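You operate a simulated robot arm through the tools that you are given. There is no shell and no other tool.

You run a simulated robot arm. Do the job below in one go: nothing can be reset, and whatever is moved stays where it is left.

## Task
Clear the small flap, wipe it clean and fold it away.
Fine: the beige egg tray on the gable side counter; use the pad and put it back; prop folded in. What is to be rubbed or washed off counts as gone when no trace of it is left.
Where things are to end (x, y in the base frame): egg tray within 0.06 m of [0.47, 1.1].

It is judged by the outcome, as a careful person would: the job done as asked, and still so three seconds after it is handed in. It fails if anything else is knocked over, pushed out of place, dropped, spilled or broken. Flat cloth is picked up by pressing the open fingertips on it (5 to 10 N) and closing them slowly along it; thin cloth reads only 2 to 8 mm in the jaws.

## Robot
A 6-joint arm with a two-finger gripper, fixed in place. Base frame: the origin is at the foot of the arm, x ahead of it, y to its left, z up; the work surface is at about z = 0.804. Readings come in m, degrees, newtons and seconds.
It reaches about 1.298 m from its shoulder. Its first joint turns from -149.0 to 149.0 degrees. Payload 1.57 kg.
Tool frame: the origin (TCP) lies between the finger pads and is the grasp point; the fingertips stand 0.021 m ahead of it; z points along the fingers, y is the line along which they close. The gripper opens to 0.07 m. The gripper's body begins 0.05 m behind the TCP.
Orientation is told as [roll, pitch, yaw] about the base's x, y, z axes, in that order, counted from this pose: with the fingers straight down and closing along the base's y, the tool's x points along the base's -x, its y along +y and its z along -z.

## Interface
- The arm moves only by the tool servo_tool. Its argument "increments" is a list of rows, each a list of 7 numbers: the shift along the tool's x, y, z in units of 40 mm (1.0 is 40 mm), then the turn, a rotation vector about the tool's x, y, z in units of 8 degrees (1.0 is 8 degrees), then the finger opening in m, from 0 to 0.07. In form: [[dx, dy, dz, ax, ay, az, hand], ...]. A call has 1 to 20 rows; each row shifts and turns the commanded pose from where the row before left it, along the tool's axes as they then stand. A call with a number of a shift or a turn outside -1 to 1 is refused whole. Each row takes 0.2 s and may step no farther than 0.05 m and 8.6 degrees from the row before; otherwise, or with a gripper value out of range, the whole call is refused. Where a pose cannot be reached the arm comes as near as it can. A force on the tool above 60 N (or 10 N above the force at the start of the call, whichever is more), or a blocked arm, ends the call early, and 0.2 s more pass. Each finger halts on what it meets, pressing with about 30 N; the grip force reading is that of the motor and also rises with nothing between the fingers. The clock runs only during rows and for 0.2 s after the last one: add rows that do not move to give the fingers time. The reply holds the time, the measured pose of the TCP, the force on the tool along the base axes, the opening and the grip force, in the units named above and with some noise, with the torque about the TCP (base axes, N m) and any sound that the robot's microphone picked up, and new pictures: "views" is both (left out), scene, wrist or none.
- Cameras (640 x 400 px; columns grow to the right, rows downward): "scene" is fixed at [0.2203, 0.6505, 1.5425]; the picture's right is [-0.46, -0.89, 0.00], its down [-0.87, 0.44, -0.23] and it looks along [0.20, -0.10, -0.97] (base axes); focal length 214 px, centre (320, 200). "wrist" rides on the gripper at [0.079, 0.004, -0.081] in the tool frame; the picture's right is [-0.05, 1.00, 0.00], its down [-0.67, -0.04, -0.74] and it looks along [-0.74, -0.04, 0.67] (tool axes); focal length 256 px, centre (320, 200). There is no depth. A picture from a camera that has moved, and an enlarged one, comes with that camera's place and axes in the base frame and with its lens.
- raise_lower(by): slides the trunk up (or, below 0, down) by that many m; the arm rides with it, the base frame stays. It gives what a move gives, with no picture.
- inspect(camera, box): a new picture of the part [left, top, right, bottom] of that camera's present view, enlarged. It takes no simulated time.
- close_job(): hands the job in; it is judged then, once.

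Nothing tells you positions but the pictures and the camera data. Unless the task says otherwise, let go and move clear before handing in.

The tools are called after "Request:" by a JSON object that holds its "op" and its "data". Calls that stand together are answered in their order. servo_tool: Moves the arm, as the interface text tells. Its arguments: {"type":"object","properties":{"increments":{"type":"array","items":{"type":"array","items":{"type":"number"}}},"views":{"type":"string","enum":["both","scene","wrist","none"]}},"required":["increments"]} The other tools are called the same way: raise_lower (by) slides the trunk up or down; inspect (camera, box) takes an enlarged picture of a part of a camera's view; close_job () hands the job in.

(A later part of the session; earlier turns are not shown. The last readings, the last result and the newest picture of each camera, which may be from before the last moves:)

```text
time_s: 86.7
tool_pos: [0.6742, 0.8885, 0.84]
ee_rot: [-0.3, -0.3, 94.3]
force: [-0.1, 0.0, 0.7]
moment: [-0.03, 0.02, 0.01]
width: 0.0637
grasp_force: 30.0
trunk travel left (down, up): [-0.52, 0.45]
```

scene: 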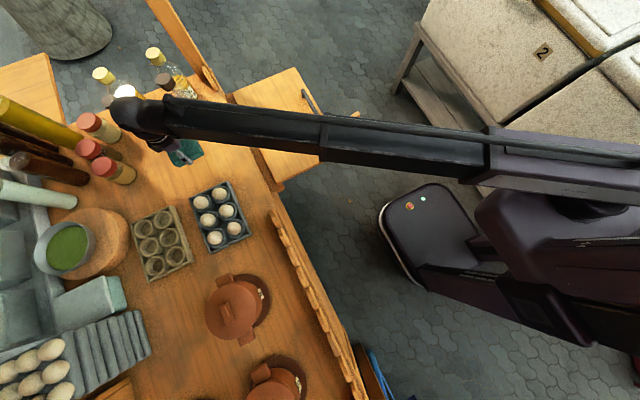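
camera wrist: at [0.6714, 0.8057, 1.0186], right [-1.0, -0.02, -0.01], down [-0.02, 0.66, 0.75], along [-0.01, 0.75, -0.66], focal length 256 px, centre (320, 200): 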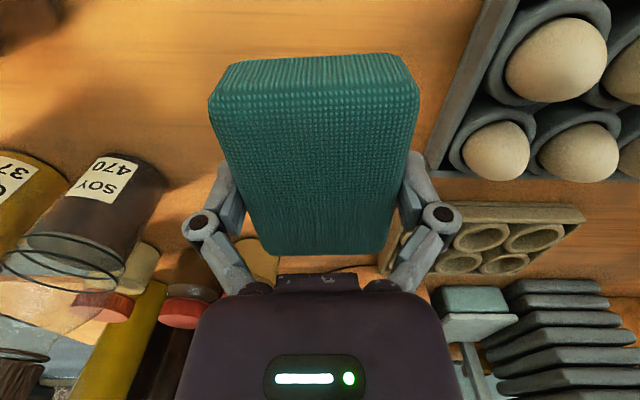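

Same trunk height as at pick-up, so the pad is down. I'll open fully, then rise straight up.

Request:
{"op": "servo_tool", "data": {"increments": [[0, 0, 0, 0, 0, 0, 0.066], [0, 0, 0, 0, 0, 0, 0.07], [0, 0, 0, 0, 0, 0, 0.07], [0, 0, 0, 0, 0, 0, 0.07]], "views": "none"}}

Request:
{"op": "raise_lower", "data": {"by": 0.12}}

Request:
{"op": "servo_tool", "data": {"increments": [[0, 0, 0, 0, 0, 0, 0.07]]}}

```text
time_s: 87.7
tool_pos: [0.6745, 0.8875, 0.8389]
ee_rot: [-0.4, -0.3, 94.4]
force: [0.7, -0.5, -0.2]
moment: [0.01, 0.0, 0.01]
width: 0.0703
grasp_force: 0.0
trunk travel left (down, up): [-0.52, 0.45]
```

```text
time_s: 89.2
tool_pos: [0.6729, 0.8877, 0.9588]
ee_rot: [-0.4, -0.4, 94.2]
force: [0.4, 0.0, 0.1]
moment: [0.03, -0.02, 0.02]
width: 0.07
grasp_force: 0.2
trunk travel left (down, up): [-0.64, 0.33]
```

```text
time_s: 89.6
tool_pos: [0.6741, 0.8872, 0.9584]
ee_rot: [-0.4, -0.3, 94.3]
force: [-0.3, -0.4, -0.7]
moment: [0.01, 0.02, 0.01]
width: 0.0701
grasp_force: 0.1
trunk travel left (down, up): [-0.64, 0.33]
camera wrist: at [0.6745, 0.808, 1.0406], right [-1.0, -0.02, -0.01], down [-0.02, 0.66, 0.75], along [-0.01, 0.75, -0.66], focal length 256 px, centre (320, 200)
```

scene: 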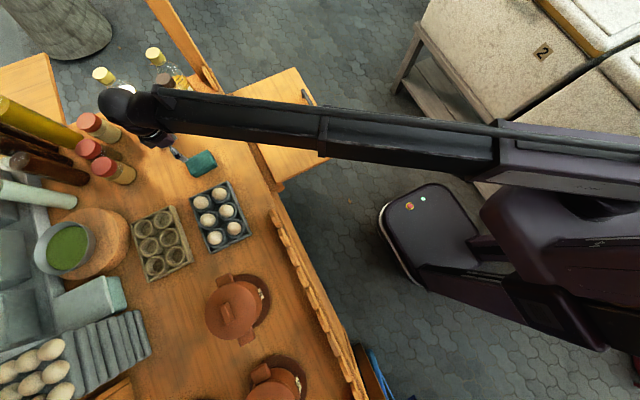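
wrist: 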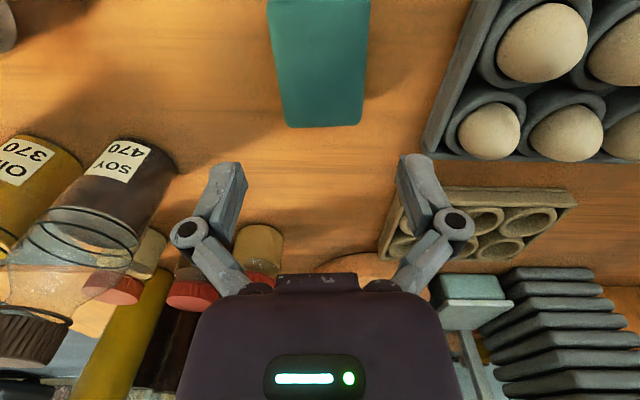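

The pad is back in its original spot. Next I need to see how the prop and hinge work, so I'll bring the gripper round in front of the flap's free edge to look at them.

Request:
{"op": "servo_tool", "data": {"increments": [[0.944, 0.172, 0, 0, 0, 0, 0.05], [0.944, 0.172, 0, 0, 0, 0, 0.05], [0.944, 0.172, 0, 0, 0, 0, 0.05], [0.944, 0.172, 0, 0, 0, 0, 0.05], [0.944, 0.172, 0, 0, 0, 0, 0.05], [0.944, 0.172, 0, 0, 0, 0, 0.05], [0.944, 0.172, 0, 0, 0, 0, 0.05], [0.944, 0.172, 0, 0, 0, 0, 0.05], [0.944, 0.172, 0, 0, 0, 0, 0.05], [0.944, 0.172, 0, 0, 0, 0, 0.05], [0.944, 0.172, 0, 0, 0, 0, 0.05], [0.944, 0.172, 0, 0, 0, 0, 0.05], [0.944, 0.172, 0, 0, 0, 0, 0.05], [0.944, 0.172, 0, 0, 0, 0, 0.05], [0.944, 0.172, 0, 0, 0, 0, 0.05], [0.944, 0.172, 0, 0, 0, 0, 0.05], [0, 0, 0, 0, 0, 0, 0.05]]}}

```text
time_s: 93.2
tool_pos: [0.608, 0.2801, 0.959]
ee_rot: [-0.4, -0.3, 94.2]
force: [-0.3, -0.4, -0.8]
moment: [-0.01, -0.01, 0.0]
width: 0.0501
grasp_force: 0.0
out of reach, approached as far as the arm can: row 11
trunk travel left (down, up): [-0.64, 0.33]
camera wrist: at [0.609, 0.1991, 1.0407], right [-1.0, -0.02, -0.01], down [-0.02, 0.66, 0.75], along [-0.01, 0.75, -0.66], focal length 256 px, centre (320, 200)
```

scene: 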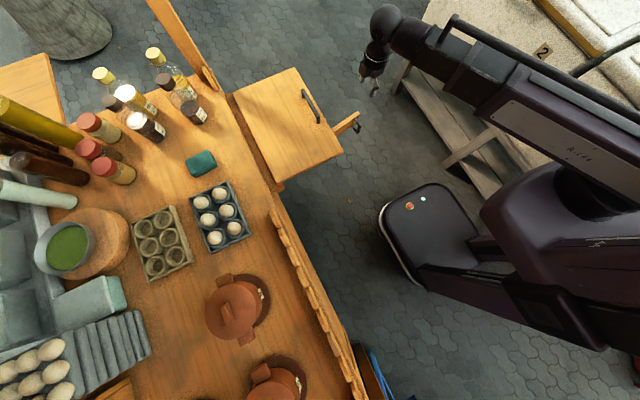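
wrist: 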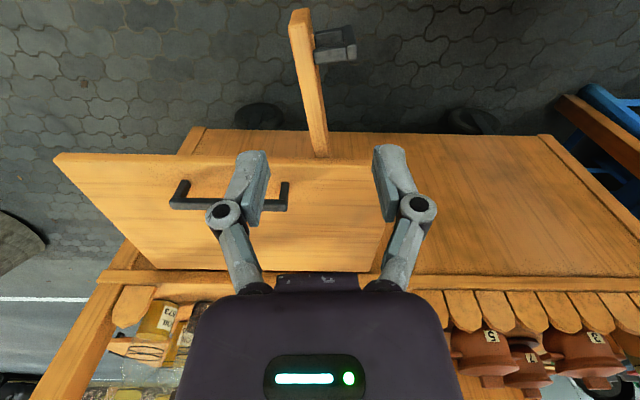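

Request:
{"op": "inspect", "data": {"camera": "wrist", "box": [40, 0, 360, 200]}}

Request:
{"op": "inspect", "data": {"camera": "scene", "box": [220, 60, 380, 190]}}

Request:
{"op": "inspect", "data": {"camera": "wrist", "box": [40, 120, 360, 320]}}

```text
2.00 times, centred on (200, 100) of wrist
camera zoom: at [0.609, 0.1991, 1.0407], right [-1.0, -0.02, -0.01], down [-0.02, 0.66, 0.75], along [-0.01, 0.75, -0.66], focal length 512 px, centre (560, 400)
```

zoom: 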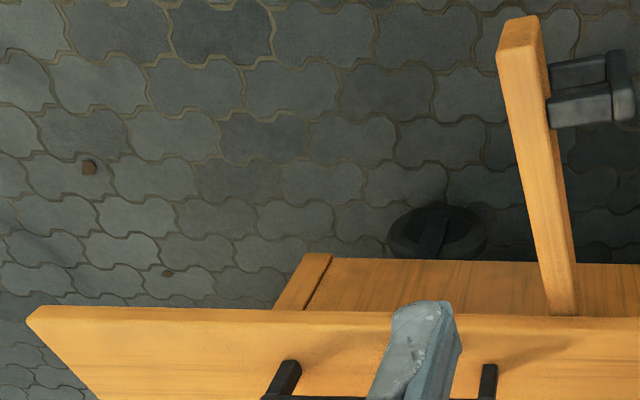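

```text
3.08 times, centred on (300, 125) of scene
camera zoom: at [0.2203, 0.6505, 1.5425], right [-0.46, -0.89, 0.0], down [-0.87, 0.44, -0.23], along [0.2, -0.1, -0.97], focal length 660 px, centre (382, 431)
```

zoom: 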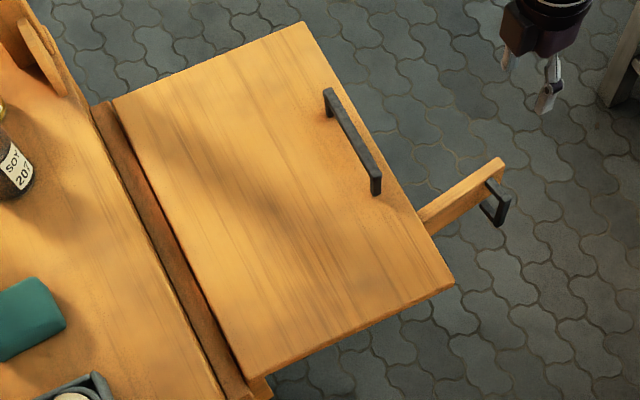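

```text
2.00 times, centred on (200, 220) of wrist
camera zoom: at [0.609, 0.1991, 1.0407], right [-1.0, -0.02, -0.01], down [-0.02, 0.66, 0.75], along [-0.01, 0.75, -0.66], focal length 512 px, centre (560, 160)
```

zoom: 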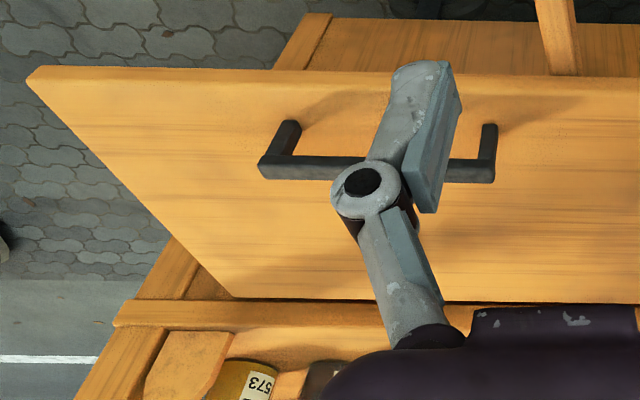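

The flap hinges along y≈0.69 on the cart's front panel. The prop pivots near (0.56, 0.70) and carries a small vertical loop handle near its tip, so it folds toward +x. I'll first test the hinge by gripping the flap's bar handle at about (0.718, 0.441, 0.835), turning the gripper back to close along y.

Request:
{"op": "servo_tool", "data": {"increments": [[0, 0, 0, 0, 0, 0.98, 0.05], [0, 0, 0, 0, 0, 0.98, 0.05], [0, 0, 0, 0, 0, 0.98, 0.05], [0, 0, 0, 0, 0, 0.98, 0.05], [0, 0, 0, 0, 0, 0.98, 0.05], [0, 0, 0, 0, 0, 0.98, 0.05], [0, 0, 0, 0, 0, 0.98, 0.05], [0, 0, 0, 0, 0, 0.98, 0.05], [0, 0, 0, 0, 0, 0.98, 0.05], [0, 0, 0, 0, 0, 0.98, 0.05], [0, 0, 0, 0, 0, 0.98, 0.05], [0, 0, 0, 0, 0, 0.98, 0.05], [0, 0, 0, 0, 0, 0, 0.05]], "views": "none"}}

```text
time_s: 96.0
tool_pos: [0.6108, 0.2771, 0.9591]
ee_rot: [0.2, -0.4, 0.1]
force: [1.3, 0.1, 0.7]
moment: [-0.02, 0.04, -0.03]
width: 0.0498
grasp_force: 0.1
trunk travel left (down, up): [-0.64, 0.33]
```

Request:
{"op": "servo_tool", "data": {"increments": [[-0.535, 0.82, 0, 0, 0, 0, 0.04], [-0.535, 0.82, 0, 0, 0, 0, 0.04], [-0.535, 0.82, 0, 0, 0, 0, 0.04], [-0.535, 0.82, 0, 0, 0, 0, 0.04], [-0.535, 0.82, 0, 0, 0, 0, 0.04], [0, 0, 0, 0, 0, 0, 0.04]]}}

```text
time_s: 97.4
tool_pos: [0.716, 0.4433, 0.9584]
ee_rot: [0.3, -0.5, 0.2]
force: [0.2, -0.1, 0.9]
moment: [0.01, 0.03, 0.01]
width: 0.0399
grasp_force: 0.0
trunk travel left (down, up): [-0.64, 0.33]
camera wrist: at [0.6362, 0.4459, 1.0407], right [0.05, 1.0, 0.01], down [0.66, -0.04, 0.75], along [0.75, -0.03, -0.66], focal length 256 px, centre (320, 200)
```

scene: 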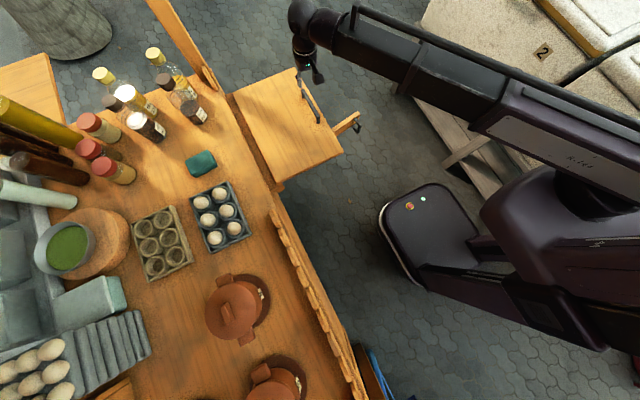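
wrist: 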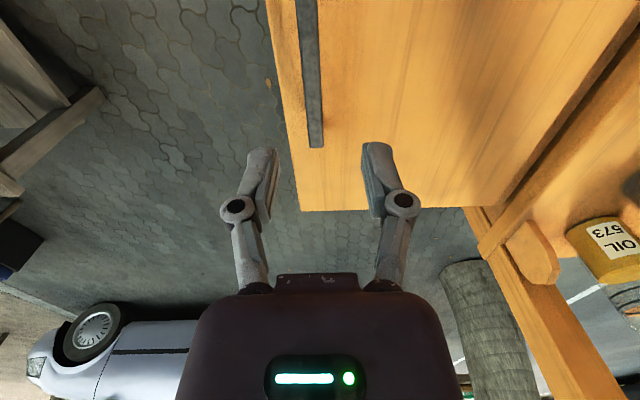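

Request:
{"op": "servo_tool", "data": {"increments": [[0, -0.23, 0, 0, 0, 0, 0.04], [0, 0, 0, 0, 0, 0, 0.04]], "views": "none"}}

Request:
{"op": "raise_lower", "data": {"by": -0.085}}

Request:
{"op": "servo_tool", "data": {"increments": [[0, 0, 0, 0, 0, 0, 0.04]], "views": "wrist"}}

```text
time_s: 98.0
tool_pos: [0.7169, 0.4327, 0.9592]
ee_rot: [0.3, -0.4, 0.2]
force: [0.7, -0.1, 0.0]
moment: [0.01, 0.02, 0.02]
width: 0.0398
grasp_force: 0.1
out of reach, approached as far as the arm can: row 1
trunk travel left (down, up): [-0.64, 0.33]
```

```text
time_s: 99.2
tool_pos: [0.7164, 0.4321, 0.8738]
ee_rot: [0.3, -0.5, 0.2]
force: [-0.4, -0.3, -0.3]
moment: [0.02, 0.01, 0.0]
width: 0.04
grasp_force: 0.0
trunk travel left (down, up): [-0.555, 0.415]
```

```text
time_s: 99.6
tool_pos: [0.7175, 0.4324, 0.8741]
ee_rot: [0.3, -0.4, 0.3]
force: [0.3, -0.4, -0.6]
moment: [-0.02, 0.02, 0.0]
width: 0.0397
grasp_force: 0.0
trunk travel left (down, up): [-0.555, 0.415]
camera wrist: at [0.6361, 0.4359, 0.9557], right [0.05, 1.0, 0.01], down [0.66, -0.04, 0.75], along [0.75, -0.03, -0.66], focal length 256 px, centre (320, 200)
```

wrist: 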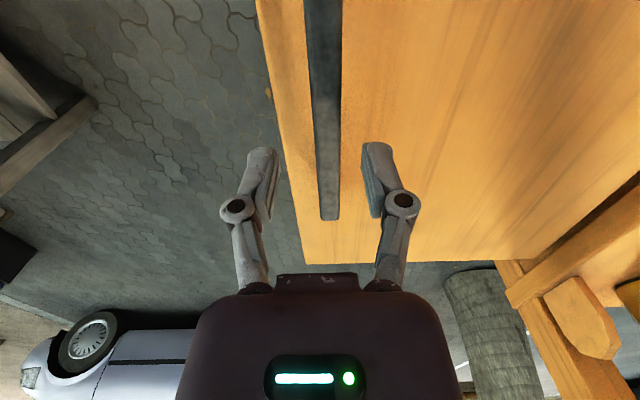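

Request:
{"op": "servo_tool", "data": {"increments": [[0, 0.08, 0, 0, 0, 0, 0.04], [0, 0, 0, 0, 0, 0, 0.04]], "views": "none"}}

Request:
{"op": "raise_lower", "data": {"by": -0.042}}

```text
time_s: 100.2
tool_pos: [0.7166, 0.435, 0.8734]
ee_rot: [0.3, -0.4, 0.3]
force: [0.0, -0.1, 0.0]
moment: [-0.04, -0.01, 0.0]
width: 0.04
grasp_force: 0.0
trunk travel left (down, up): [-0.555, 0.415]
```

```text
time_s: 101.0
tool_pos: [0.7151, 0.4345, 0.8327]
ee_rot: [0.3, -0.4, 0.1]
force: [1.6, 0.7, 0.3]
moment: [0.01, -0.02, 0.0]
width: 0.0401
grasp_force: 0.0
trunk travel left (down, up): [-0.513, 0.457]
```

Request:
{"op": "servo_tool", "data": {"increments": [[0, 0, 0, 0, 0, 0, 0.03], [0, 0, 0, 0, 0, 0, 0.022], [0, 0, 0, 0, 0, 0, 0.014], [0, 0, 0, 0, 0, 0, 0.006], [0, 0, 0, 0, 0, 0, 0.004], [0, 0, 0, 0, 0, 0, 0.004]]}}

```text
time_s: 102.4
tool_pos: [0.7154, 0.4374, 0.8319]
ee_rot: [0.5, -0.4, 0.2]
force: [2.3, 16.3, 7.1]
moment: [0.02, 0.21, -0.52]
width: 0.0126
grasp_force: 32.3
trunk travel left (down, up): [-0.513, 0.457]
camera wrist: at [0.6353, 0.4399, 0.9136], right [0.05, 1.0, 0.01], down [0.66, -0.04, 0.75], along [0.75, -0.03, -0.66], focal length 256 px, centre (320, 200)
```

scene: 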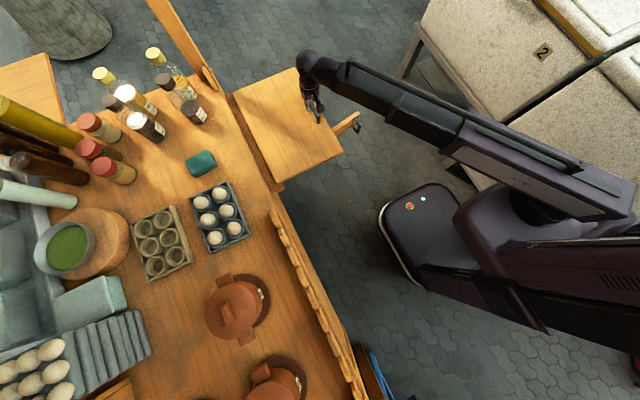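
wrist: 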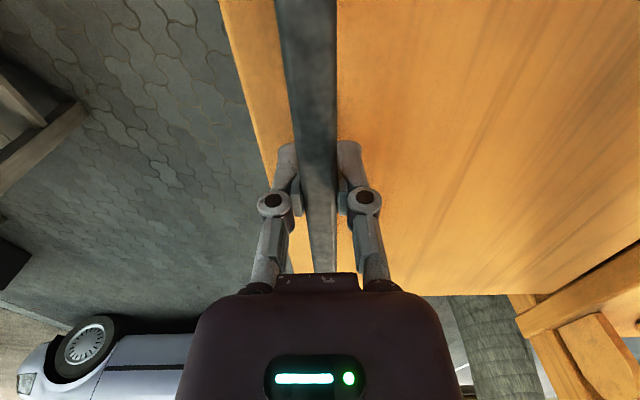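

The bar handle is gripped. I'll centre it a touch and lift slightly to feel the flap.

Request:
{"op": "servo_tool", "data": {"increments": [[0, 0.08, 0, 0, 0, 0, 0.004], [0, 0, 0, 0, 0, 0, 0.004]], "views": "none"}}

Request:
{"op": "raise_lower", "data": {"by": 0.015}}

```text
time_s: 103.0
tool_pos: [0.7162, 0.4362, 0.8327]
ee_rot: [0.2, -0.4, 0.2]
force: [6.4, -2.5, 3.0]
moment: [-0.06, -0.09, -0.51]
width: 0.0123
grasp_force: 32.0
trunk travel left (down, up): [-0.513, 0.457]
```

```text
time_s: 103.7
tool_pos: [0.7166, 0.4398, 0.8474]
ee_rot: [0.4, -0.3, 0.3]
force: [3.7, 8.1, -5.2]
moment: [-0.49, 0.36, -0.49]
width: 0.013
grasp_force: 31.6
trunk travel left (down, up): [-0.528, 0.442]
```

Request:
{"op": "raise_lower", "data": {"by": 0.02}}

Request:
{"op": "servo_tool", "data": {"increments": [[0, 0, 0, 0, 0, 0, 0.004]]}}

```text
time_s: 104.3
tool_pos: [0.7154, 0.4392, 0.8673]
ee_rot: [0.5, -0.3, 0.1]
force: [1.5, 11.5, -3.9]
moment: [0.01, 0.51, -0.47]
width: 0.014
grasp_force: 31.6
trunk travel left (down, up): [-0.548, 0.422]
```

```text
time_s: 104.7
tool_pos: [0.7148, 0.4395, 0.867]
ee_rot: [0.4, -0.3, 0.2]
force: [1.3, 13.2, -5.1]
moment: [0.0, 0.31, -0.48]
width: 0.0141
grasp_force: 31.8
trunk travel left (down, up): [-0.548, 0.422]
camera wrist: at [0.6353, 0.4429, 0.9479], right [0.05, 1.0, 0.01], down [0.66, -0.04, 0.75], along [0.75, -0.03, -0.66], focal length 256 px, centre (320, 200)
```

scene: 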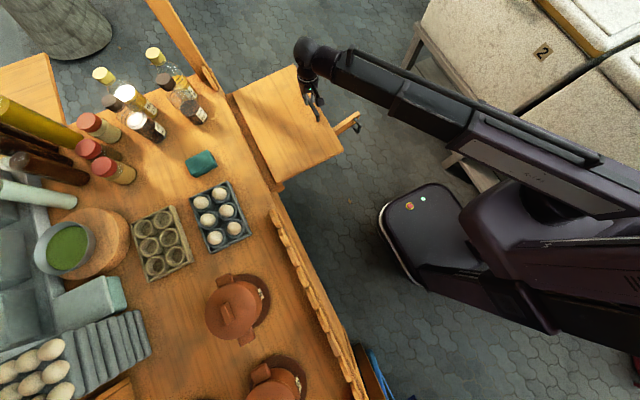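
wrist: 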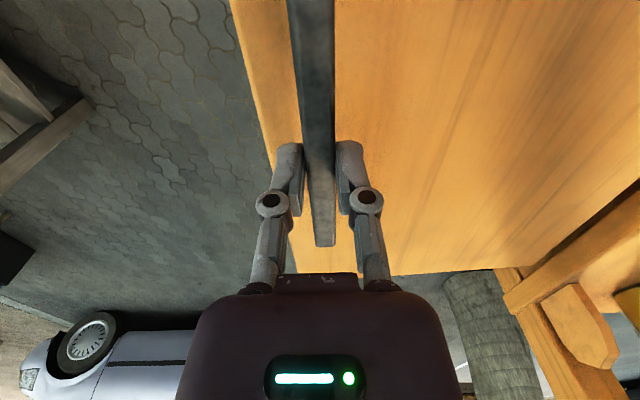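

Request:
{"op": "raise_lower", "data": {"by": -0.01}}

```text
time_s: 105.3
tool_pos: [0.7153, 0.4371, 0.8556]
ee_rot: [0.1, -0.4, 0.2]
force: [0.3, 1.1, -8.3]
moment: [-0.07, -0.57, -0.14]
width: 0.014
grasp_force: 32.2
trunk travel left (down, up): [-0.538, 0.432]
```

The flap hinges freely enough and puts about 5–8 N on the handle, so it would fall once the prop is gone. Before choosing a method, I'll lower it to about 1 cm above its rest, let go, and see whether it stays or settles.

Request:
{"op": "raise_lower", "data": {"by": -0.006}}

Request:
{"op": "inspect", "data": {"camera": "scene", "box": [280, 80, 380, 160]}}

Request:
{"op": "inspect", "data": {"camera": "wrist", "box": [200, 0, 480, 280]}}

```text
time_s: 105.9
tool_pos: [0.7155, 0.4366, 0.8522]
ee_rot: [0.4, -0.5, 0.1]
force: [8.5, -4.7, 16.6]
moment: [-0.15, -0.19, -0.52]
width: 0.0137
grasp_force: 32.3
trunk travel left (down, up): [-0.532, 0.438]
```

```text
5.00 times, centred on (330, 120) of scene
camera zoom: at [0.2203, 0.6505, 1.5425], right [-0.46, -0.89, 0.0], down [-0.87, 0.44, -0.23], along [0.2, -0.1, -0.97], focal length 1072 px, centre (270, 600)
```

zoom: 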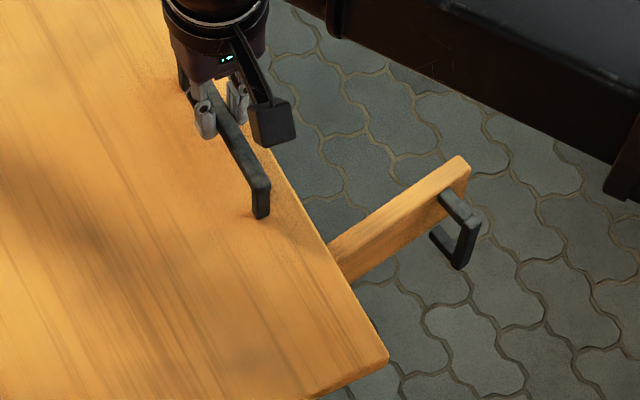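

```text
1.43 times, centred on (340, 140) of wrist
camera zoom: at [0.635, 0.4401, 0.9337], right [0.05, 1.0, 0.01], down [0.66, -0.04, 0.75], along [0.75, -0.03, -0.66], focal length 366 px, centre (291, 286)
```

zoom: 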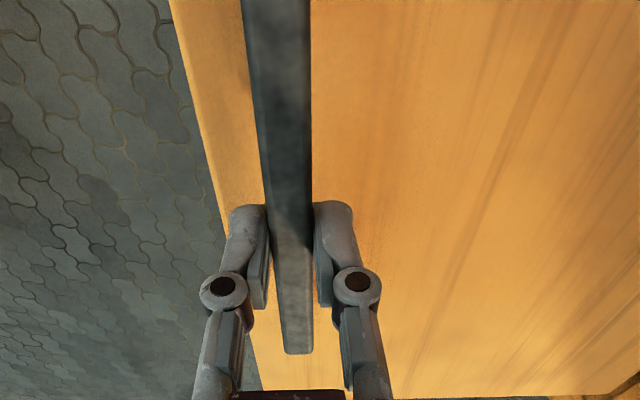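

The flap is back resting on its prop. I'll regrip the handle properly, lift about 1 cm and release, to see whether the hinge is damped.

Request:
{"op": "servo_tool", "data": {"increments": [[0, 0, 0, 0, 0, 0, 0.026], [0, 0, 0, 0, 0, 0, 0.03], [0, 0, 0, 0, 0, 0, 0.03]], "views": "none"}}

Request:
{"op": "raise_lower", "data": {"by": -0.018}}

Request:
{"op": "servo_tool", "data": {"increments": [[0, 0, 0, 0, 0, 0, 0.022], [0, 0, 0, 0, 0, 0, 0.014], [0, 0, 0, 0, 0, 0, 0.006], [0, 0, 0, 0, 0, 0, 0.0], [0, 0, 0, 0, 0, 0, 0.0]], "views": "wrist"}}

```text
time_s: 106.7
tool_pos: [0.7151, 0.4381, 0.8514]
ee_rot: [0.4, -0.4, 0.2]
force: [-0.1, -0.5, -0.3]
moment: [0.0, -0.01, -0.01]
width: 0.0296
grasp_force: 0.1
trunk travel left (down, up): [-0.532, 0.438]
```

```text
time_s: 107.3
tool_pos: [0.7152, 0.4388, 0.832]
ee_rot: [0.4, -0.4, 0.2]
force: [-0.2, -0.4, 0.3]
moment: [0.02, 0.03, 0.0]
width: 0.0302
grasp_force: 0.0
trunk travel left (down, up): [-0.514, 0.456]
```

```text
time_s: 108.5
tool_pos: [0.7151, 0.4364, 0.8329]
ee_rot: [0.3, -0.3, 0.2]
force: [-3.1, -13.4, -4.5]
moment: [-0.03, -0.1, -0.52]
width: 0.0126
grasp_force: 31.9
trunk travel left (down, up): [-0.514, 0.456]
camera wrist: at [0.6349, 0.4403, 0.9149], right [0.05, 1.0, 0.01], down [0.66, -0.04, 0.75], along [0.75, -0.03, -0.66], focal length 256 px, centre (320, 200)
```

wrist: 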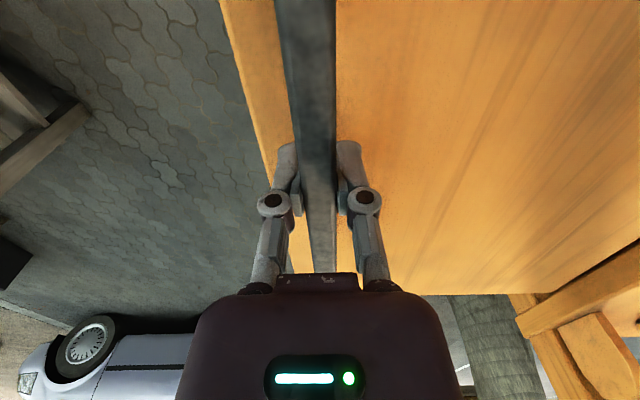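

Request:
{"op": "raise_lower", "data": {"by": 0.012}}

Request:
{"op": "servo_tool", "data": {"increments": [[0, 0, 0, 0, 0, 0, 0.0]], "views": "wrist"}}

Request:
{"op": "inspect", "data": {"camera": "scene", "box": [280, 80, 380, 160]}}

```text
time_s: 109.1
tool_pos: [0.7161, 0.4388, 0.8451]
ee_rot: [0.4, -0.3, 0.3]
force: [-3.6, 0.7, -2.7]
moment: [-0.38, 0.32, -0.5]
width: 0.0129
grasp_force: 32.6
trunk travel left (down, up): [-0.526, 0.444]
```

```text
time_s: 109.5
tool_pos: [0.7159, 0.4384, 0.8456]
ee_rot: [0.3, -0.2, 0.2]
force: [-4.0, 4.8, -5.3]
moment: [-0.39, 0.17, -0.44]
width: 0.013
grasp_force: 32.3
trunk travel left (down, up): [-0.526, 0.444]
camera wrist: at [0.6349, 0.4425, 0.9264], right [0.05, 1.0, 0.01], down [0.66, -0.04, 0.75], along [0.75, -0.03, -0.66], focal length 256 px, centre (320, 200)
```

wrist: 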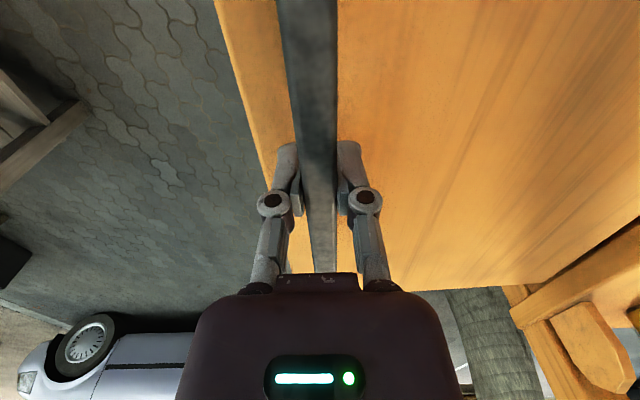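

```text
5.00 times, centred on (330, 120) of scene
camera zoom: at [0.2203, 0.6505, 1.5425], right [-0.46, -0.89, 0.0], down [-0.87, 0.44, -0.23], along [0.2, -0.1, -0.97], focal length 1072 px, centre (270, 600)
```

zoom: 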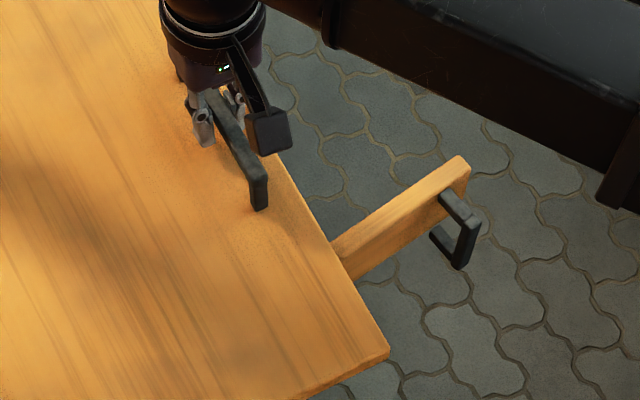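

Request:
{"op": "servo_tool", "data": {"increments": [[0, 0, 0, 0, 0, 0, 0.03]], "views": "none"}}

Request:
{"op": "inspect", "data": {"camera": "scene", "box": [280, 80, 380, 160]}}

Request:
{"op": "servo_tool", "data": {"increments": [[0, 0, 0, 0, 0, 0, 0.03], [0, 0, 0, 0, 0, 0, 0.03], [0, 0, 0, 0, 0, 0, 0.03]], "views": "none"}}

Request:
{"op": "inspect", "data": {"camera": "scene", "box": [280, 80, 380, 160]}}

```text
time_s: 109.9
tool_pos: [0.7159, 0.438, 0.8441]
ee_rot: [0.3, -0.5, 0.2]
force: [-0.2, -0.1, -0.3]
moment: [0.02, 0.01, -0.01]
width: 0.0303
grasp_force: 0.1
trunk travel left (down, up): [-0.526, 0.444]
```

```text
5.00 times, centred on (330, 120) of scene
camera zoom: at [0.2203, 0.6505, 1.5425], right [-0.46, -0.89, 0.0], down [-0.87, 0.44, -0.23], along [0.2, -0.1, -0.97], focal length 1072 px, centre (270, 600)
```

zoom: 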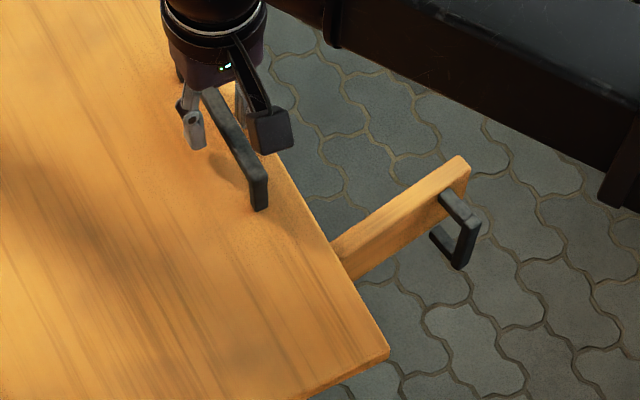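

```text
time_s: 110.7
tool_pos: [0.7154, 0.4376, 0.8451]
ee_rot: [0.4, -0.4, 0.3]
force: [0.6, 0.3, 0.8]
moment: [0.03, 0.04, 0.04]
width: 0.0299
grasp_force: 0.1
trunk travel left (down, up): [-0.526, 0.444]
```

```text
5.00 times, centred on (330, 120) of scene
camera zoom: at [0.2203, 0.6505, 1.5425], right [-0.46, -0.89, 0.0], down [-0.87, 0.44, -0.23], along [0.2, -0.1, -0.97], focal length 1072 px, centre (270, 600)
```

zoom: 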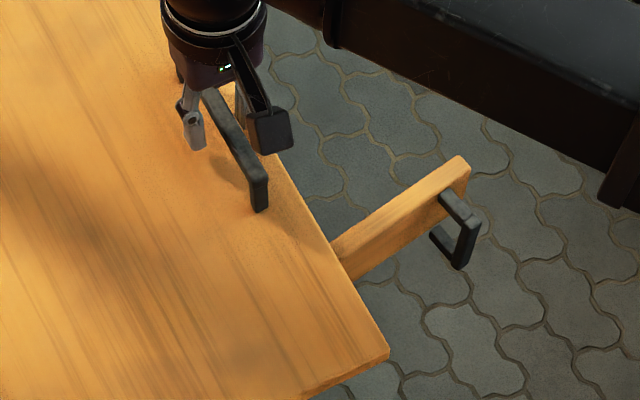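

Interesting: the flap barely moved after release. I'll wait a little longer to tell friction from slow damping.

Request:
{"op": "servo_tool", "data": {"increments": [[0, 0, 0, 0, 0, 0, 0.03], [0, 0, 0, 0, 0, 0, 0.03], [0, 0, 0, 0, 0, 0, 0.03], [0, 0, 0, 0, 0, 0, 0.03], [0, 0, 0, 0, 0, 0, 0.03], [0, 0, 0, 0, 0, 0, 0.03], [0, 0, 0, 0, 0, 0, 0.03], [0, 0, 0, 0, 0, 0, 0.03], [0, 0, 0, 0, 0, 0, 0.03], [0, 0, 0, 0, 0, 0, 0.03], [0, 0, 0, 0, 0, 0, 0.03], [0, 0, 0, 0, 0, 0, 0.03], [0, 0, 0, 0, 0, 0, 0.03], [0, 0, 0, 0, 0, 0, 0.03], [0, 0, 0, 0, 0, 0, 0.03]], "views": "wrist"}}

Request:
{"op": "inspect", "data": {"camera": "scene", "box": [280, 80, 380, 160]}}

```text
time_s: 113.9
tool_pos: [0.7149, 0.4385, 0.8456]
ee_rot: [0.2, -0.4, 0.3]
force: [0.6, 0.4, -0.3]
moment: [0.0, -0.01, 0.01]
width: 0.0298
grasp_force: 0.0
trunk travel left (down, up): [-0.526, 0.444]
camera wrist: at [0.6348, 0.4415, 0.9267], right [0.05, 1.0, 0.01], down [0.66, -0.04, 0.75], along [0.75, -0.03, -0.66], focal length 256 px, centre (320, 200)
```

wrist: 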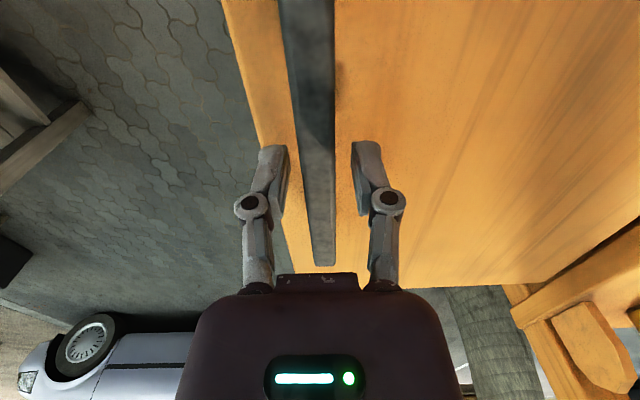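

```text
5.00 times, centred on (330, 120) of scene
camera zoom: at [0.2203, 0.6505, 1.5425], right [-0.46, -0.89, 0.0], down [-0.87, 0.44, -0.23], along [0.2, -0.1, -0.97], focal length 1072 px, centre (270, 600)
```

zoom: 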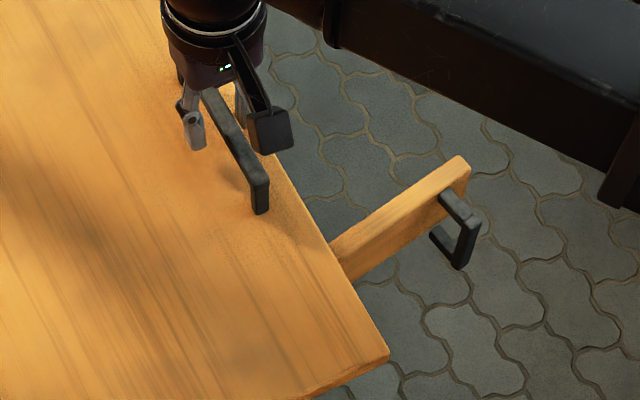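

The flap is held by hinge friction and only creeps very slowly, so it won't slam when the prop is removed. Next I'll release it, back off in front of the flap and tilt the tool forward so the fingers can reach under the edge and push the prop in.

Request:
{"op": "raise_lower", "data": {"by": 0.12}}

Request:
{"op": "servo_tool", "data": {"increments": [[0.1, -0.9, 0, 0, 0, -0.5, 0.02], [0.1, -0.9, 0, 0, 0, -0.75, 0.01], [0.1, -0.9, 0, 0, 0, -1, 0.0], [0.1, -0.9, 0, 0, 0, -1, 0.0], [0.1, -0.9, 0, 0, 0, -1, 0.0], [0, 0, 0, 0, 0, -1, 0.0], [0, 0, 0, 0, 0, -1, 0.0], [0, 0, 0, 0, 0, -1, 0.0], [0, 0, 0, 0, 0, -1, 0.0], [0, 0, 0, 0, 0, -1, 0.0], [0, 0, 0, 0, 0, -1, 0.0], [0, 0, 0, 0, 0, -1, 0.0], [0, 0, 0, 0, 0, 0, 0.0]]}}

```text
time_s: 115.4
tool_pos: [0.7153, 0.4371, 0.9647]
ee_rot: [0.4, -0.5, 0.1]
force: [0.9, -0.3, -0.8]
moment: [0.0, -0.01, -0.04]
width: 0.0301
grasp_force: 0.1
trunk travel left (down, up): [-0.646, 0.324]
```

```text
time_s: 118.2
tool_pos: [0.7327, 0.2602, 0.965]
ee_rot: [-0.5, -0.2, 90.3]
force: [0.0, 0.1, 0.0]
moment: [-0.05, -0.01, 0.02]
width: 0.0
grasp_force: 28.7
trunk travel left (down, up): [-0.646, 0.324]
camera wrist: at [0.7274, 0.1807, 1.0467], right [-1.0, 0.05, -0.01], down [0.03, 0.66, 0.75], along [0.04, 0.75, -0.66], focal length 256 px, centre (320, 200)
```

scene: 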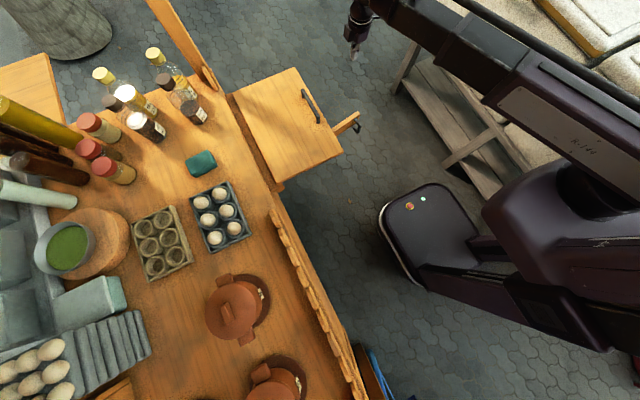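
wrist: 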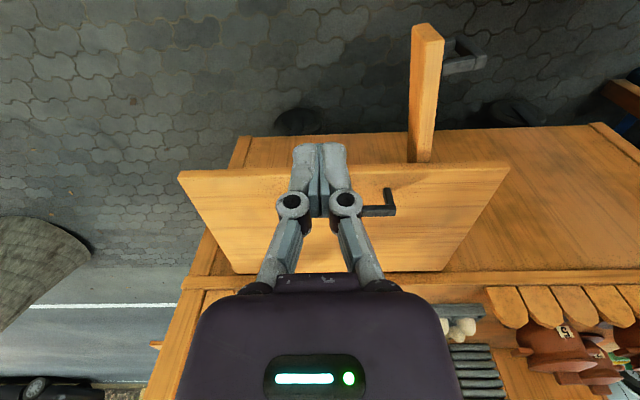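

I'll now tilt the tool forward, pivoting around the wrist so its height stays constant and the fingers point toward +y.

Request:
{"op": "servo_tool", "data": {"increments": [[-0.66, 0, -0.046, 0, -1, 0, 0], [-0.66, 0, -0.046, 0, -1, 0, 0], [-0.66, 0, -0.046, 0, -1, 0, 0], [-0.66, 0, -0.046, 0, -1, 0, 0], [0, 0, 0, 0, 0, 0, 0]]}}

```text
time_s: 119.4
tool_pos: [0.7295, 0.3625, 0.9928]
ee_rot: [-0.5, -32.3, 90.5]
force: [0.6, 0.7, -0.2]
moment: [0.0, 0.0, -0.02]
width: 0.0
grasp_force: 27.7
trunk travel left (down, up): [-0.646, 0.324]
camera wrist: at [0.7264, 0.2509, 1.0209], right [-1.0, 0.04, 0.02], down [0.03, 0.16, 0.99], along [0.04, 0.99, -0.16], focal length 256 px, centre (320, 200)
```

scene: 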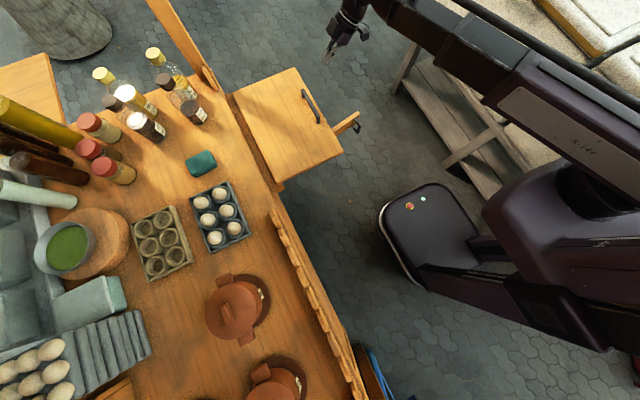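
wrist: 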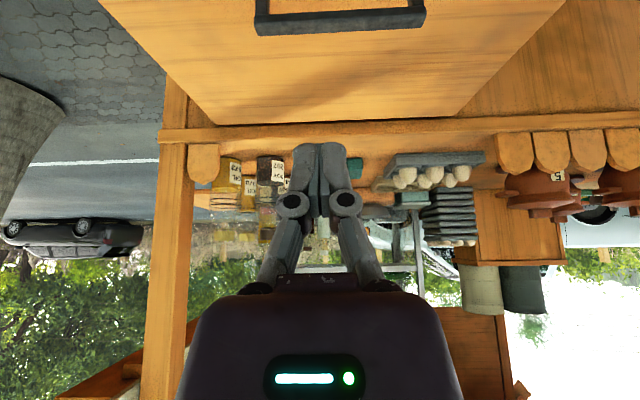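

Request:
{"op": "servo_tool", "data": {"increments": [[-0.66, 0, -0.046, 0, -1, 0, 0], [-0.66, 0, -0.046, 0, -1, 0, 0], [-0.66, 0, -0.046, 0, -1, 0, 0], [-0.66, 0, -0.046, 0, -1, 0, 0], [-0.66, 0, -0.046, 0, -1, 0, 0], [-0.66, 0, -0.046, 0, -1, 0, 0], [0, 0, 0, 0, 0, 0, 0]]}}

```text
time_s: 121.0
tool_pos: [0.7317, 0.4473, 1.1206]
ee_rot: [-2.3, -80.4, 92.5]
force: [0.9, -0.4, -0.2]
moment: [0.03, 0.04, -0.01]
width: 0.0002
grasp_force: 28.7
out of reach, approached as far as the arm can: row 2
trunk travel left (down, up): [-0.646, 0.324]
camera wrist: at [0.7275, 0.3537, 1.0564], right [-1.0, 0.01, 0.05], down [0.03, -0.62, 0.78], along [0.03, 0.78, 0.62], focal length 256 px, centre (320, 200)
```

scene: 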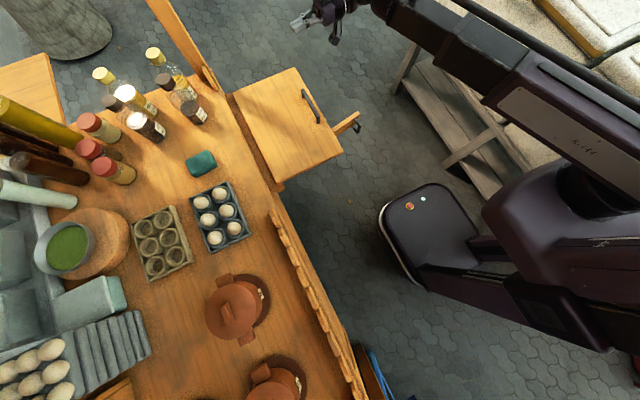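
wrist: 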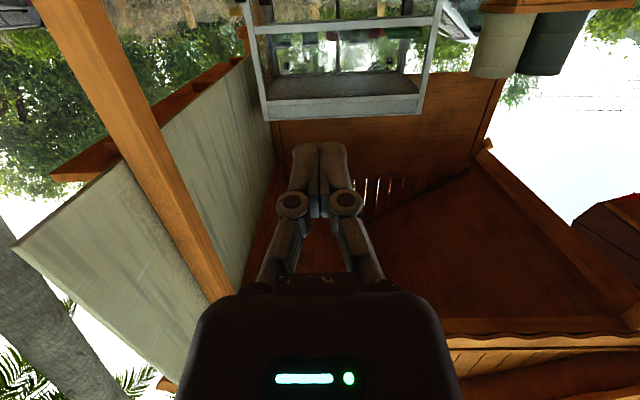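

The tool is now pointing horizontally. I'll tilt a bit more, then back away to in front of the flap at x≈0.52, still well above it, before lowering.

Request:
{"op": "servo_tool", "data": {"increments": [[-0.66, 0, -0.046, 0, -1, 0, 0], [-0.66, 0, -0.046, 0, -1, 0, 0], [-0.087, 0.757, -0.82, 0, 0, 0, 0], [-0.087, 0.757, -0.82, 0, 0, 0, 0], [-0.087, 0.757, -0.82, 0, 0, 0, 0], [-0.087, 0.757, -0.82, 0, 0, 0, 0], [-0.087, 0.757, -0.82, 0, 0, 0, 0], [-0.087, 0.757, -0.82, 0, 0, 0, 0], [-0.087, 0.757, -0.82, 0, 0, 0, 0], [0, 0, 0, 0, 0, 0, 0]]}}

```text
time_s: 123.2
tool_pos: [0.5351, 0.217, 1.1727]
ee_rot: [-176.5, -83.7, -93.2]
force: [-0.9, -0.2, 0.1]
moment: [0.01, -0.03, -0.01]
width: 0.0
grasp_force: 28.7
out of reach, approached as far as the arm can: row 9
trunk travel left (down, up): [-0.646, 0.324]
camera wrist: at [0.5315, 0.1452, 1.0849], right [-1.0, -0.01, 0.05], down [0.04, -0.81, 0.58], along [0.03, 0.58, 0.81], focal length 256 px, centre (320, 200)
```

scene: 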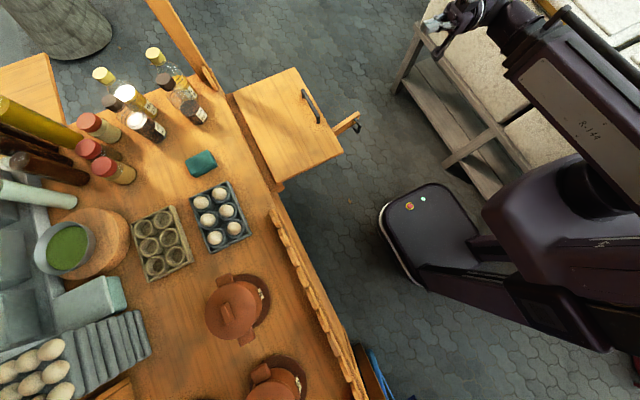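
wrist: 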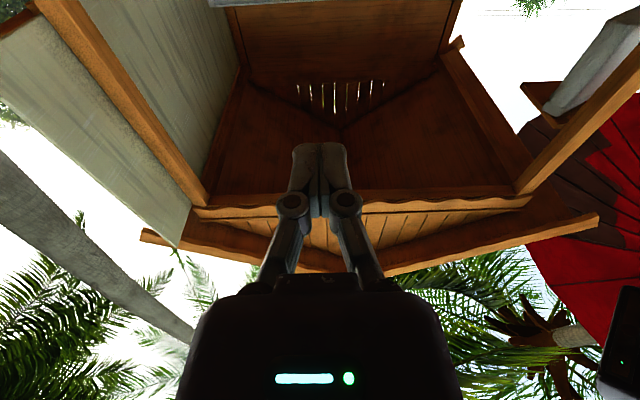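

Request:
{"op": "raise_lower", "data": {"by": -0.25}}

Request:
{"op": "servo_tool", "data": {"increments": [[0, 0, 0, 0, 0, 0, 0]]}}

```text
time_s: 125.8
tool_pos: [0.5358, 0.2183, 0.9224]
ee_rot: [-176.6, -83.7, -93.1]
force: [-0.7, -0.5, 0.4]
moment: [-0.01, -0.01, 0.0]
width: 0.0
grasp_force: 28.5
trunk travel left (down, up): [-0.396, 0.574]
```

```text
time_s: 126.2
tool_pos: [0.5353, 0.2176, 0.9221]
ee_rot: [-176.6, -83.7, -93.1]
force: [-0.1, -0.6, 0.5]
moment: [0.05, -0.01, 0.0]
width: 0.0
grasp_force: 28.6
trunk travel left (down, up): [-0.396, 0.574]
camera wrist: at [0.5319, 0.1456, 0.8347], right [-1.0, -0.01, 0.05], down [0.04, -0.81, 0.58], along [0.03, 0.58, 0.81], focal length 256 px, centre (320, 200)
```

scene: 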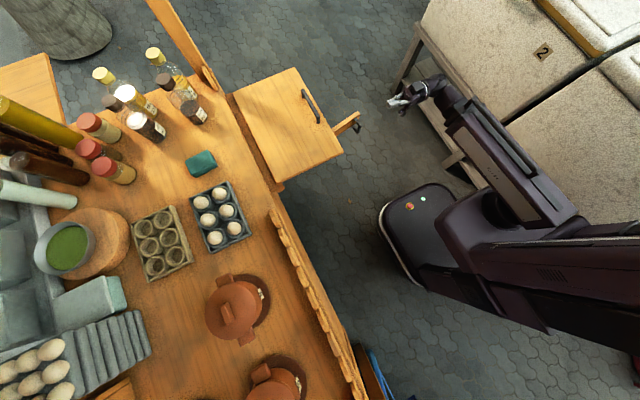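
wrist: 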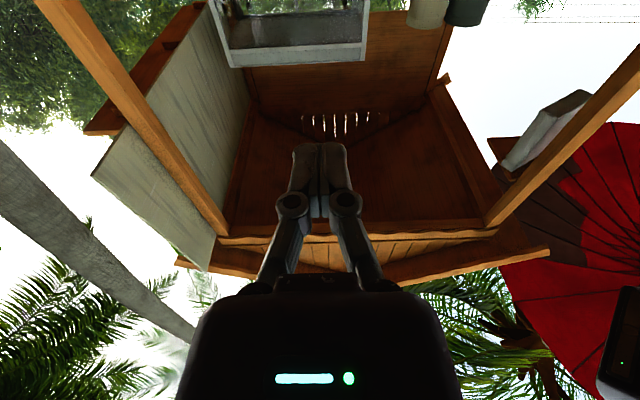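

Request:
{"op": "raise_lower", "data": {"by": -0.18}}

Request:
{"op": "servo_tool", "data": {"increments": [[0, 0, 0, 0, 0, 0, 0]]}}

```text
time_s: 128.2
tool_pos: [0.5356, 0.2184, 0.7413]
ee_rot: [-176.5, -83.7, -93.1]
force: [0.1, -0.9, 1.1]
moment: [0.02, 0.01, -0.01]
width: 0.0001
grasp_force: 29.1
trunk travel left (down, up): [-0.216, 0.754]
```

```text
time_s: 128.6
tool_pos: [0.5348, 0.2171, 0.7407]
ee_rot: [-176.6, -83.7, -93.2]
force: [0.6, -0.7, -0.5]
moment: [0.02, -0.03, -0.01]
width: 0.0
grasp_force: 29.1
trunk travel left (down, up): [-0.216, 0.754]
camera wrist: at [0.5319, 0.1456, 0.6548], right [-1.0, -0.01, 0.05], down [0.04, -0.81, 0.58], along [0.03, 0.58, 0.81], focal length 256 px, centre (320, 200)
```

scene: 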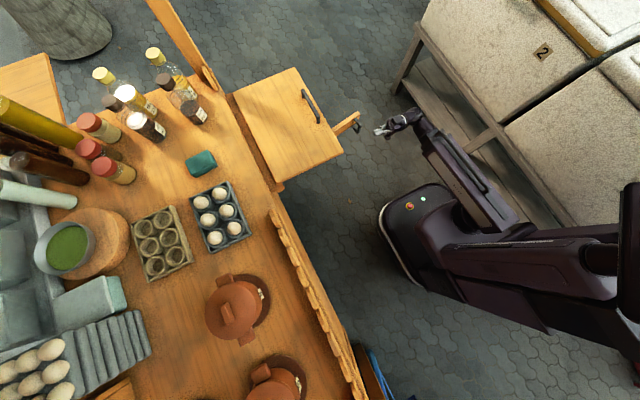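
wrist: 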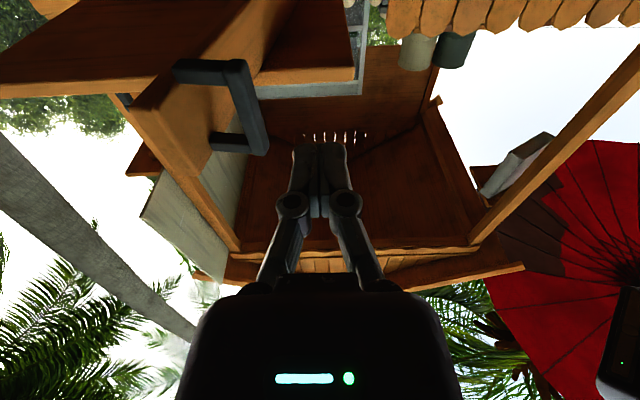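

Request:
{"op": "inspect", "data": {"camera": "wrist", "box": [60, 0, 380, 200]}}

```text
2.00 times, centred on (220, 100) of wrist
camera zoom: at [0.5319, 0.1456, 0.6548], right [-1.0, -0.01, 0.05], down [0.04, -0.81, 0.58], along [0.03, 0.58, 0.81], focal length 512 px, centre (520, 400)
```

zoom: 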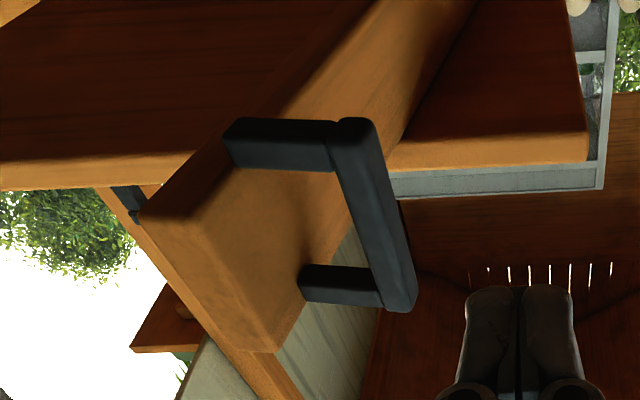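

From below I can see the prop end and its vertical handle bar at about x 0.578, y 0.278, z 0.72–0.777. The closed fingers are level with it and to its left, so I'll slide forward beside the bar and begin pushing it toward +x.

Request:
{"op": "servo_tool", "data": {"increments": [[0.073, 0, 0.658, 0, 0, 0, 0], [0.073, 0, 0.658, 0, 0, 0, 0], [0, -0.4, 0, 0, 0, 0, 0], [0, 0, 0, 0, 0, 0, 0]]}}

Request:
{"op": "inspect", "data": {"camera": "scene", "box": [300, 80, 420, 180]}}

```text
time_s: 129.6
tool_pos: [0.5506, 0.2715, 0.7423]
ee_rot: [-176.6, -83.8, -93.0]
force: [0.6, -0.2, -0.2]
moment: [-0.04, 0.01, -0.01]
width: 0.0
grasp_force: 28.4
trunk travel left (down, up): [-0.216, 0.754]
camera wrist: at [0.5476, 0.199, 0.6548], right [-1.0, -0.01, 0.05], down [0.04, -0.81, 0.58], along [0.03, 0.58, 0.81], focal length 256 px, centre (320, 200)
```

scene: 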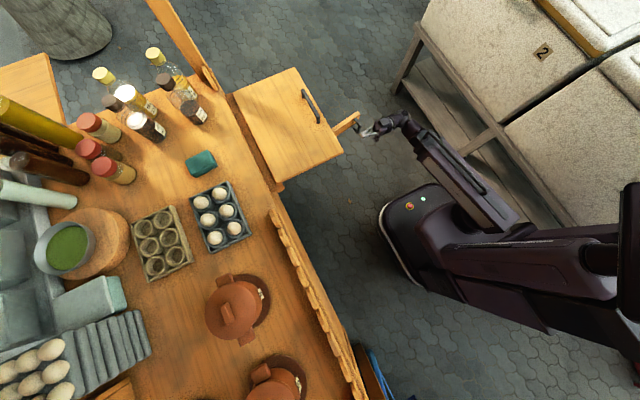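
wrist: 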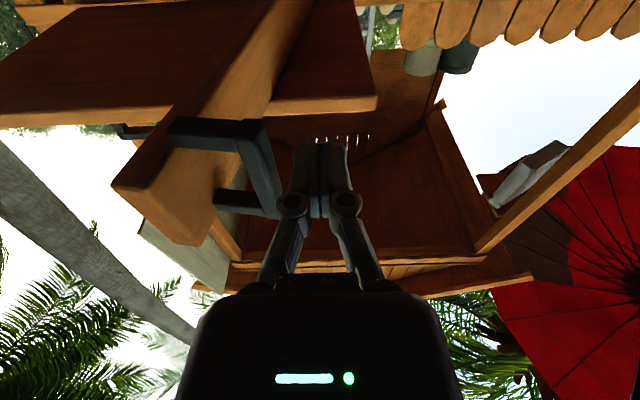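

```text
4.00 times, centred on (360, 130) of scene
camera zoom: at [0.2203, 0.6505, 1.5425], right [-0.46, -0.89, 0.0], down [-0.87, 0.44, -0.23], along [0.2, -0.1, -0.97], focal length 858 px, centre (160, 480)
```

zoom: 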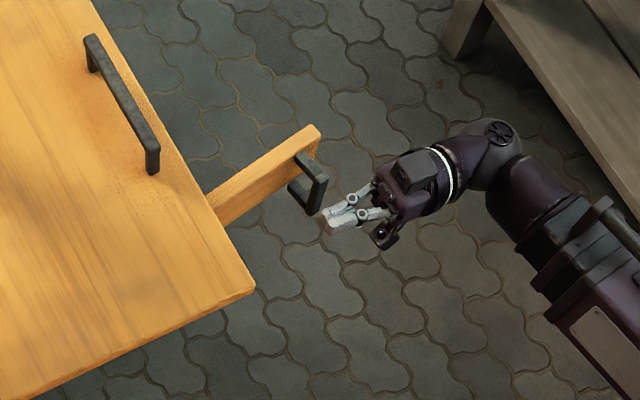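

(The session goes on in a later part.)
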